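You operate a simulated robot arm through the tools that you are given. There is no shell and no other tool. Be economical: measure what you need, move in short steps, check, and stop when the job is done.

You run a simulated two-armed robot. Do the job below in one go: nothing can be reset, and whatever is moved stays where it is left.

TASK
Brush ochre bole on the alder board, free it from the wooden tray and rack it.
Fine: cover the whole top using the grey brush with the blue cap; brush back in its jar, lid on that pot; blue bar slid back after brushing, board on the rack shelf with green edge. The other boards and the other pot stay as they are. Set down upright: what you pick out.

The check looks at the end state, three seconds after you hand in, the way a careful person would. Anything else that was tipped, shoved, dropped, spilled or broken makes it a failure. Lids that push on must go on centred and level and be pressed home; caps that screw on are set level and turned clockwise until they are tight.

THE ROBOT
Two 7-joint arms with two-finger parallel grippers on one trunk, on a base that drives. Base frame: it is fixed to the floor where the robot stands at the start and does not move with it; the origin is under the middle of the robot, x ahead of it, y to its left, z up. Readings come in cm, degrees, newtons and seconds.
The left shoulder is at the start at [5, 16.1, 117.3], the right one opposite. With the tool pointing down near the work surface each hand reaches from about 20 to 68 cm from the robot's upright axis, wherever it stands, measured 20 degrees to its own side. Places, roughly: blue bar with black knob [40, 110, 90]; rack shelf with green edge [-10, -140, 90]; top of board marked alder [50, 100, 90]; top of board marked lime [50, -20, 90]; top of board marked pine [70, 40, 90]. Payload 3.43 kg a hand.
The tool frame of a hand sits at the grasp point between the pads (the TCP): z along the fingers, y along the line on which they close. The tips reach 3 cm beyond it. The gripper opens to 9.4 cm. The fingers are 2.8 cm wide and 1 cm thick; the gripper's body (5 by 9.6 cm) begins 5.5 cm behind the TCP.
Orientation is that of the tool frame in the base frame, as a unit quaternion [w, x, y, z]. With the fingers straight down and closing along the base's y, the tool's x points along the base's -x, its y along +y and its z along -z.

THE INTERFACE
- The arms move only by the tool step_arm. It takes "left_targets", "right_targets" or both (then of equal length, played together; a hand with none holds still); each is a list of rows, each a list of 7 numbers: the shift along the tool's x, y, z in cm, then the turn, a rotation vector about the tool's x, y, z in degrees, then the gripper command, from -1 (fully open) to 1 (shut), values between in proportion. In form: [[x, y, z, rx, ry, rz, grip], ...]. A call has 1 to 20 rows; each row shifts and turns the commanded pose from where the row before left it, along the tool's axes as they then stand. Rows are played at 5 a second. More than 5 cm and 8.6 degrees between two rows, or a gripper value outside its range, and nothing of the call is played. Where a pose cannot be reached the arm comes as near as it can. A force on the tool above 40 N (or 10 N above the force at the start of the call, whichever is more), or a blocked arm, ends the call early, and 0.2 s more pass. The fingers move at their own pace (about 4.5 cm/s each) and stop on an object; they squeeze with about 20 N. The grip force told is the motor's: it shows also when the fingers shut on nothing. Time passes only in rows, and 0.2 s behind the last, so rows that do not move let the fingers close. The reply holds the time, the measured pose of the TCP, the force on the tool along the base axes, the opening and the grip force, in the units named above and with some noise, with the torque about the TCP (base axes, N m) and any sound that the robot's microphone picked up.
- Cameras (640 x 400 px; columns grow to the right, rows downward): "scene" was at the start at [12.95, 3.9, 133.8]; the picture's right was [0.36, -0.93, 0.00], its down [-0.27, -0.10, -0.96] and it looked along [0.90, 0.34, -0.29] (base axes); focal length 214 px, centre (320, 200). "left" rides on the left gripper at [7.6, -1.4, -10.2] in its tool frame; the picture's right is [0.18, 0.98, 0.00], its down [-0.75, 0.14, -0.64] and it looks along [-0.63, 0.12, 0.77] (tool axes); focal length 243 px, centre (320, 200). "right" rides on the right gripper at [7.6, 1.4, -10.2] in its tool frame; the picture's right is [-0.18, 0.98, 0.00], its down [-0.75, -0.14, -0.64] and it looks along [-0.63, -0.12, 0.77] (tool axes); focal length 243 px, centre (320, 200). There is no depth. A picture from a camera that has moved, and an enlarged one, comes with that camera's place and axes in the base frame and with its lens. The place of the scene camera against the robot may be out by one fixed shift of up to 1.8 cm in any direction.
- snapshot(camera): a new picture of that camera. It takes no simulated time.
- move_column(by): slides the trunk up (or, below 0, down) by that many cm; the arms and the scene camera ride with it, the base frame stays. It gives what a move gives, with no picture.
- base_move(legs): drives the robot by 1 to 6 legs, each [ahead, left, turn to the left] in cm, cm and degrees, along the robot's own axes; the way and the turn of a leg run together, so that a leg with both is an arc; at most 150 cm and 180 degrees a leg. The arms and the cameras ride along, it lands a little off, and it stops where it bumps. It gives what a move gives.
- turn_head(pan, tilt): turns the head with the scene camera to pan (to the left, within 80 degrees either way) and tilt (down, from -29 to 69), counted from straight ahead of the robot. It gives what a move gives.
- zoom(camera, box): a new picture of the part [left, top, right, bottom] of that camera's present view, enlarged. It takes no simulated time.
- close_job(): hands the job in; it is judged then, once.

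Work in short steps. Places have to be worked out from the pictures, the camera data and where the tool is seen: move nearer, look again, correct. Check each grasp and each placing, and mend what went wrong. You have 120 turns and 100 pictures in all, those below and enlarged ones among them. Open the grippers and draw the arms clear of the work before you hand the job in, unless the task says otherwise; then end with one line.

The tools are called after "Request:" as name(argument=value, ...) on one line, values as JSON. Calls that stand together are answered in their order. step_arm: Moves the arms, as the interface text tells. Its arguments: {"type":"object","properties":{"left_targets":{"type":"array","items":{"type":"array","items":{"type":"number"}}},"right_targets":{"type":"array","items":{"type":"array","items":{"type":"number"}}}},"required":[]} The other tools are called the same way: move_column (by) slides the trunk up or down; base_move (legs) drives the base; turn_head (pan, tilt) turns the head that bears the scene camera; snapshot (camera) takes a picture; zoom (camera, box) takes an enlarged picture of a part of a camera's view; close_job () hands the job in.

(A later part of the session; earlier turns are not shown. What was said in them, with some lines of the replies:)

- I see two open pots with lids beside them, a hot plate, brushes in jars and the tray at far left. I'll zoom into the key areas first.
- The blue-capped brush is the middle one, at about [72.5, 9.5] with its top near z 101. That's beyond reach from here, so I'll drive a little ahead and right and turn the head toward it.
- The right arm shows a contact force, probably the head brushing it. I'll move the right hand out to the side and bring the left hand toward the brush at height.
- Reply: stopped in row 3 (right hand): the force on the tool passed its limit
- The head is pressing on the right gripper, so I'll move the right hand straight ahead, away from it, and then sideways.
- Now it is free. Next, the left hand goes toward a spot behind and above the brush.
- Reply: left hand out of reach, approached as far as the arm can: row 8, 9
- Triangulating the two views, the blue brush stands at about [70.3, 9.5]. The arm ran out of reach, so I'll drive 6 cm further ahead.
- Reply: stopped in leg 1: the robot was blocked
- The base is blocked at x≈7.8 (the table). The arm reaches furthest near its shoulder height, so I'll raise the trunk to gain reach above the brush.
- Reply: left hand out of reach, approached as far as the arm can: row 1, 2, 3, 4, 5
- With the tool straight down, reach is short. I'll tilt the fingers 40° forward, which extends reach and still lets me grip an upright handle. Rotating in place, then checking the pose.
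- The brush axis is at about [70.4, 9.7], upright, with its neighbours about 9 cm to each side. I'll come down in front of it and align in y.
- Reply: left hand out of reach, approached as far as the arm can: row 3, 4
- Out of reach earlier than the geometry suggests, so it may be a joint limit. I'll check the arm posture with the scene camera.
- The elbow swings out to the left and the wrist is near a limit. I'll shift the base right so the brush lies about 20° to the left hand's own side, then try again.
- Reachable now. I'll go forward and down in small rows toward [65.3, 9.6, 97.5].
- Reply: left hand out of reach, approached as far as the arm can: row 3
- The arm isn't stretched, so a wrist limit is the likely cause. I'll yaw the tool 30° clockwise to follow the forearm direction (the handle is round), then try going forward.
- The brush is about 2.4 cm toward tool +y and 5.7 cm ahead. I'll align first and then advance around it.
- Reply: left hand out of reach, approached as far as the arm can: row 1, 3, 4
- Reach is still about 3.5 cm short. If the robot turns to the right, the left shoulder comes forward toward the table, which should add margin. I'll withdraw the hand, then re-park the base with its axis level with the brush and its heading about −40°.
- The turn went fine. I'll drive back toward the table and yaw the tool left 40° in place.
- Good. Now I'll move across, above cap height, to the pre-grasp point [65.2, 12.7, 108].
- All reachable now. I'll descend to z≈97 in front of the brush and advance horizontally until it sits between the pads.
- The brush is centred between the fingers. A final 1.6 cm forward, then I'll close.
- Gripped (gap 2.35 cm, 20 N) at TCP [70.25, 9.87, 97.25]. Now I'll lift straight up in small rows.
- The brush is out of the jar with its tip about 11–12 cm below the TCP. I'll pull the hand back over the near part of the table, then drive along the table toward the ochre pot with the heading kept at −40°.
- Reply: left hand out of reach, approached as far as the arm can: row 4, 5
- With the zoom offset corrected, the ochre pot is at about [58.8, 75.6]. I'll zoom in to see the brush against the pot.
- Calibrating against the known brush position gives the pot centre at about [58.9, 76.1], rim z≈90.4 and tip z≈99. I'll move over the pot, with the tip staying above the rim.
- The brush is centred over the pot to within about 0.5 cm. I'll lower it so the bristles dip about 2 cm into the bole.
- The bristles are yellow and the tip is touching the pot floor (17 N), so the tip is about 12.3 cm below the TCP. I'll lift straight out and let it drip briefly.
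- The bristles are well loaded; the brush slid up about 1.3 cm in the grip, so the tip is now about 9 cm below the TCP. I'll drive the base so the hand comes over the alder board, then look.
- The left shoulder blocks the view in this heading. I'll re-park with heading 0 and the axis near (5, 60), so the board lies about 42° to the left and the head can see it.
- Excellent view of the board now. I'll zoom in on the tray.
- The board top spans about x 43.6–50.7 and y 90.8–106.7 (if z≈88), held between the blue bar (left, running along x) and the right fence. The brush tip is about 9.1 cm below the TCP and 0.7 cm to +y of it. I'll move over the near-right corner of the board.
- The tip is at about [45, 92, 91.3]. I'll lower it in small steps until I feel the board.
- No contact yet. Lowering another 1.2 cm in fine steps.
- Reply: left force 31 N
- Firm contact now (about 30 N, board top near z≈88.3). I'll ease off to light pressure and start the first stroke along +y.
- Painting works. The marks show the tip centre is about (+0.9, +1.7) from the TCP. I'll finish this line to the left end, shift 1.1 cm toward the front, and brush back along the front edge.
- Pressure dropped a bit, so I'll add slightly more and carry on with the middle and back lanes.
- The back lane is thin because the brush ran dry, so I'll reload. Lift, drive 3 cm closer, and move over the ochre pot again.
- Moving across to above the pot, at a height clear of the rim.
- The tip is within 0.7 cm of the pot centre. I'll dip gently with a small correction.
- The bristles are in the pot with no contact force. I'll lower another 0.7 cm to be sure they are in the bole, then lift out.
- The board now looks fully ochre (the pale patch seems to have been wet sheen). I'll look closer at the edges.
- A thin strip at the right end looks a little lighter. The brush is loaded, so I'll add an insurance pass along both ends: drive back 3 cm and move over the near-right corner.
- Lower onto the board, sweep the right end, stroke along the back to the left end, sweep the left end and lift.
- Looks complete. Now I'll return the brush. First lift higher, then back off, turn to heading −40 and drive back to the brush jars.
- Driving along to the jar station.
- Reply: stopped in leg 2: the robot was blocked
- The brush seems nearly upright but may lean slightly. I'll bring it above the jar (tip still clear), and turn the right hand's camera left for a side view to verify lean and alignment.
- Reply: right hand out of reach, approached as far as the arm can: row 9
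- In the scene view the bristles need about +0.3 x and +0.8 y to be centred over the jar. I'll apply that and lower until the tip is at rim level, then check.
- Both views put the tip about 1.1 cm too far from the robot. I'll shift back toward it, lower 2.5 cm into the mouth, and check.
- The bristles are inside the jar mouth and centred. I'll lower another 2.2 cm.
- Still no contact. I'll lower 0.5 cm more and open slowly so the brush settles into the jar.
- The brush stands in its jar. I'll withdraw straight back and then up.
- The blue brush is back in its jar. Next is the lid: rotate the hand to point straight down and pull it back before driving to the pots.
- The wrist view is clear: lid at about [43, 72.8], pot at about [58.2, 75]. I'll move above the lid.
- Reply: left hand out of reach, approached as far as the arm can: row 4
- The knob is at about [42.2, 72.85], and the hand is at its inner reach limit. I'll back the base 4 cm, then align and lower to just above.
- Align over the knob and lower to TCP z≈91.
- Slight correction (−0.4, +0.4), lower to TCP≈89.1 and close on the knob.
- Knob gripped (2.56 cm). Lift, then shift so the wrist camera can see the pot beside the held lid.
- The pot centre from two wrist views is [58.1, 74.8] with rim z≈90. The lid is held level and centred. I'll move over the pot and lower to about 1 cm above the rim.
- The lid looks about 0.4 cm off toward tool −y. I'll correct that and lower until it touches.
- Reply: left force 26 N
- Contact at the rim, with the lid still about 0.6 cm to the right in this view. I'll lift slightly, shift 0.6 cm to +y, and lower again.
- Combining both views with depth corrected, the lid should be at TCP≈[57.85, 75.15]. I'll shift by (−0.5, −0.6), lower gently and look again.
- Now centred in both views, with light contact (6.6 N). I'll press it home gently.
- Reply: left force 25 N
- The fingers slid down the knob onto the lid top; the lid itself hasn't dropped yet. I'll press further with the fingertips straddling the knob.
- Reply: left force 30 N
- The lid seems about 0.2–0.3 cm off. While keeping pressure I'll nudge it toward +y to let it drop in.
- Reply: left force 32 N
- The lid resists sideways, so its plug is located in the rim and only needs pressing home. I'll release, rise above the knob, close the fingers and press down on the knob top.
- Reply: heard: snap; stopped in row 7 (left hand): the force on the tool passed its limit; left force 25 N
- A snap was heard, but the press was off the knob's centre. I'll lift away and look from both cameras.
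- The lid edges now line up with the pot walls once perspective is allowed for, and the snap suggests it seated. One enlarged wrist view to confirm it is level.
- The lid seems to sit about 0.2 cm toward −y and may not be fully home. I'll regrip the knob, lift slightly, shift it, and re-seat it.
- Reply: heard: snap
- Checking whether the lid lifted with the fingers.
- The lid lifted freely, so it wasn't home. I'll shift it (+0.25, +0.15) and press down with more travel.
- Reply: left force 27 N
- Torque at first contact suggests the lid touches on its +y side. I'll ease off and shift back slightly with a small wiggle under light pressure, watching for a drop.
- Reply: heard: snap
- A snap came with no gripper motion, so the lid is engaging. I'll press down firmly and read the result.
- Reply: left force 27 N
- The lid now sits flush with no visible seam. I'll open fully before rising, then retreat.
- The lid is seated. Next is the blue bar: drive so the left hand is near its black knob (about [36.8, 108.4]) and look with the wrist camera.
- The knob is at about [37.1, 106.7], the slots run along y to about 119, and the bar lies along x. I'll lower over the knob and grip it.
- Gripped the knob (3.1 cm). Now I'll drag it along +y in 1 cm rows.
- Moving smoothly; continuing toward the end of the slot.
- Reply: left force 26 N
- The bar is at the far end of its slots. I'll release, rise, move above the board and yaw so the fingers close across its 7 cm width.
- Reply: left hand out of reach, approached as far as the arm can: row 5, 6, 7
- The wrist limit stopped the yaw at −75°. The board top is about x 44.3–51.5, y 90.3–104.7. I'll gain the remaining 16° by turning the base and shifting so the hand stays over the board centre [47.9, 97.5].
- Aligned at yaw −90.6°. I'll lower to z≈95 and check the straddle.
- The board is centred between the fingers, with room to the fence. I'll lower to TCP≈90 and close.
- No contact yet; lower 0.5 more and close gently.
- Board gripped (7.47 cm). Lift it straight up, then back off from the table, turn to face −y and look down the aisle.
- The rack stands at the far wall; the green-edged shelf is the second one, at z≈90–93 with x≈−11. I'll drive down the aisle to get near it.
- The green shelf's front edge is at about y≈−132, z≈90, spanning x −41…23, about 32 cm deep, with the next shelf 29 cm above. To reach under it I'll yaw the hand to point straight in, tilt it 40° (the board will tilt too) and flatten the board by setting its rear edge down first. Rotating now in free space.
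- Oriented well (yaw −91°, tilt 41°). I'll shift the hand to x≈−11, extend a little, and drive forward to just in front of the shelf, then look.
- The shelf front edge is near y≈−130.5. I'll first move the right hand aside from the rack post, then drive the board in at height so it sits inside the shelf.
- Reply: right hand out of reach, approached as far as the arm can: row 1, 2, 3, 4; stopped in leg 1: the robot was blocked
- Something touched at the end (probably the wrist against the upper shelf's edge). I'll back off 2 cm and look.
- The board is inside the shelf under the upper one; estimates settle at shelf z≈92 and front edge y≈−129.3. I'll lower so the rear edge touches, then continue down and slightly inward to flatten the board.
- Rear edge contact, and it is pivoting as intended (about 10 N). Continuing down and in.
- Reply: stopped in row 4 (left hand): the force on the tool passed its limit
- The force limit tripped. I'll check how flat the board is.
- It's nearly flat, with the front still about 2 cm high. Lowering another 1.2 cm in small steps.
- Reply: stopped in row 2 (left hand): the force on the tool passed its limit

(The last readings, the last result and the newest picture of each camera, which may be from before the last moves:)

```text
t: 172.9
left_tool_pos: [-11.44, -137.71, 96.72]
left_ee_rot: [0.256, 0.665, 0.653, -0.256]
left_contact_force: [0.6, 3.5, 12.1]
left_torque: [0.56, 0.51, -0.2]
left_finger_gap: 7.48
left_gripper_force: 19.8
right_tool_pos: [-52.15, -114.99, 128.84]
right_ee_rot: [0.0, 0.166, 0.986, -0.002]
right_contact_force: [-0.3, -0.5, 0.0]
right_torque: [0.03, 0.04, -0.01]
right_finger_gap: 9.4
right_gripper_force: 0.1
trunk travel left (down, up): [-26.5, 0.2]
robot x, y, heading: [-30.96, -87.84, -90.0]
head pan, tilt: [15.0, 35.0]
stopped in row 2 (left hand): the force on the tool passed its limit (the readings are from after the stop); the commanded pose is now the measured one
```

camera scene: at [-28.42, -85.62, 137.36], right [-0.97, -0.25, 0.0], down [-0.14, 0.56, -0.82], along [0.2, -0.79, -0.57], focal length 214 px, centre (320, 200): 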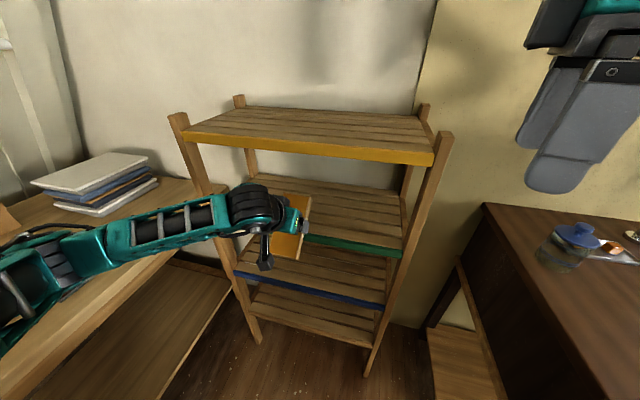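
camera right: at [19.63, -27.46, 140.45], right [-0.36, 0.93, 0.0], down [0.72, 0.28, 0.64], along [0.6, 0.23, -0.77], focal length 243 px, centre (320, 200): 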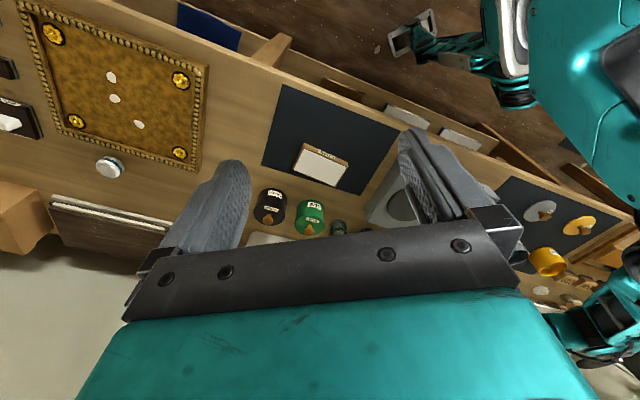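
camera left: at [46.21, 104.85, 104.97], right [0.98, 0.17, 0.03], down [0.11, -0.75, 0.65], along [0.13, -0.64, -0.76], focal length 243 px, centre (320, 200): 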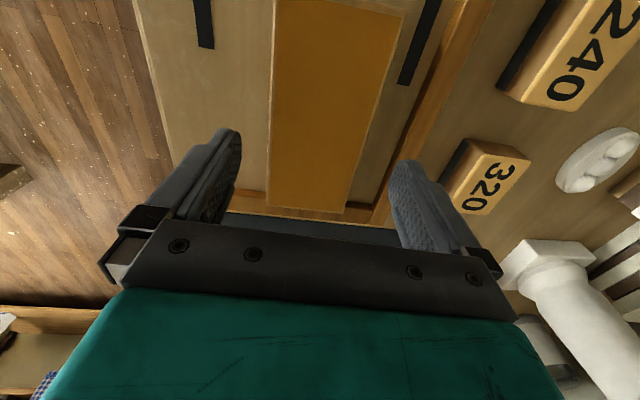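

The arm seems blocked from going lower, but the rear edge rests on the shelf and only a small drop of the front remains. I'll release gently and check.

Request:
step_arm(left_targets=[[0, 0, 0, 0, 0, 0, -0.6], [0, 0, 0, 0, 0, 0, -0.7], [0, 0, 0, 0, 0, 0, -0.85], [0, 0, 0, 0, 0, 0, -1], [0, 0, 0, 0, 0, 0, -1]])

Request:
zoom(camera="scene", box=[210, 160, 370, 260])

```text
t: 174.1
left_tool_pos: [-11.27, -137.58, 96.24]
left_ee_rot: [0.255, 0.667, 0.653, -0.252]
left_contact_force: [1.7, 0.0, 1.8]
left_torque: [0.06, 0.07, -0.03]
left_finger_gap: 9.21
left_gripper_force: 0.2
right_tool_pos: [-52.18, -114.76, 128.94]
right_ee_rot: [-0.001, 0.166, 0.986, -0.001]
right_contact_force: [-0.3, 0.6, -0.2]
right_torque: [0.01, 0.02, 0.0]
right_finger_gap: 9.41
right_gripper_force: 0.0
trunk travel left (down, up): [-26.5, 0.2]
robot x, y, heading: [-30.68, -87.78, -90.4]
head pan, tilt: [15.0, 35.0]
```

```text
4.00 times, centred on (290, 210) of scene
camera zoom: at [-28.39, -99.7, 137.36], right [-0.97, -0.26, 0.0], down [-0.15, 0.55, -0.82], along [0.21, -0.79, -0.57], focal length 858 px, centre (440, 160)
```

zoom: 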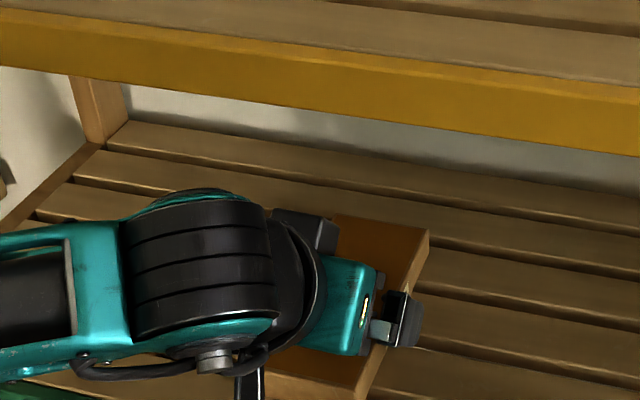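

The board didn't move on release, so it is lying flat. I'll withdraw by driving straight back with the fingers open.

Request:
base_move(legs=[[-22, 0, 0]])

```text
t: 175.8
left_tool_pos: [-11.22, -115.6, 96.38]
left_ee_rot: [0.256, 0.666, 0.654, -0.252]
left_contact_force: [0.1, 0.7, 0.3]
left_torque: [-0.02, -0.01, 0.02]
left_finger_gap: 9.39
left_gripper_force: 0.1
right_tool_pos: [-52.16, -92.85, 128.9]
right_ee_rot: [-0.001, 0.165, 0.986, -0.002]
right_contact_force: [-0.9, 0.1, 0.4]
right_torque: [-0.02, 0.02, 0.01]
right_finger_gap: 9.38
right_gripper_force: 0.0
trunk travel left (down, up): [-26.5, 0.2]
robot x, y, heading: [-30.67, -65.75, -90.1]
head pan, tilt: [15.0, 35.0]
```

Withdrawn cleanly. I'll back off further, raise the hand, aim the head and use the last picture to verify the board on the green shelf.

Request:
base_move(legs=[[-28, 0, 0]])

Request:
turn_head(pan=10, tilt=25)

Request:
zoom(camera="scene", box=[220, 137, 420, 262])

```text
t: 177.8
left_tool_pos: [-10.94, -87.41, 96.24]
left_ee_rot: [0.256, 0.665, 0.655, -0.251]
left_contact_force: [-0.7, 0.0, 0.1]
left_torque: [0.03, 0.01, -0.01]
left_finger_gap: 9.39
left_gripper_force: 0.1
right_tool_pos: [-52.13, -64.97, 128.88]
right_ee_rot: [-0.002, 0.165, 0.986, -0.002]
right_contact_force: [0.3, 1.2, -0.4]
right_torque: [-0.01, 0.0, -0.01]
right_finger_gap: 9.37
right_gripper_force: 0.1
trunk travel left (down, up): [-26.5, 0.2]
robot x, y, heading: [-31.3, -37.63, -89.9]
head pan, tilt: [15.0, 35.0]
```

```text
t: 178.5
left_tool_pos: [-10.94, -87.58, 96.16]
left_ee_rot: [0.255, 0.665, 0.655, -0.252]
left_contact_force: [-0.5, 0.4, -1.0]
left_torque: [-0.02, 0.0, -0.02]
left_finger_gap: 9.42
left_gripper_force: 0.1
right_tool_pos: [-52.08, -65.1, 128.94]
right_ee_rot: [-0.001, 0.165, 0.986, -0.001]
right_contact_force: [0.5, -0.1, 0.1]
right_torque: [-0.02, -0.03, -0.02]
right_finger_gap: 9.39
right_gripper_force: 0.1
trunk travel left (down, up): [-26.5, 0.2]
robot x, y, heading: [-30.92, -38.26, -90.5]
head pan, tilt: [10.0, 25.0]
```

```text
3.20 times, centred on (320, 200) of scene
camera zoom: at [-28.99, -50.32, 138.93], right [-0.98, -0.17, 0.0], down [-0.07, 0.42, -0.91], along [0.16, -0.89, -0.42], focal length 686 px, centre (320, 202)
```

zoom: 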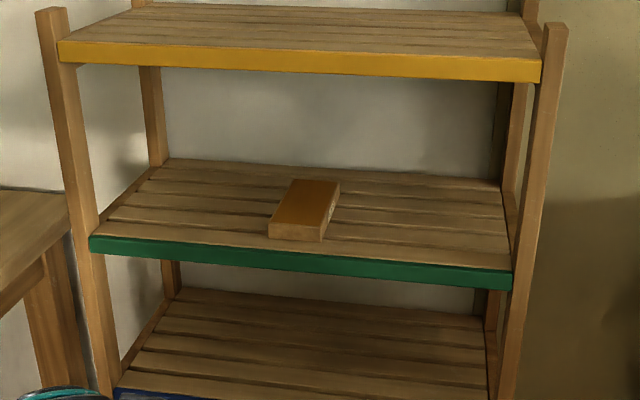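

The board lies flat and right side up on the green-edged shelf. The brush is in its jar, the lid is seated and the bar is slid back. Both grippers are open and clear, so I'm handing in.

Request:
close_job()

```text
The job is handed in.
```

The alder board is brushed with ochre bole and lies flat on the rack shelf with the green edge; the blue-capped brush is back in its jar, the lid is pressed onto the ochre pot and the blue bar is slid back.
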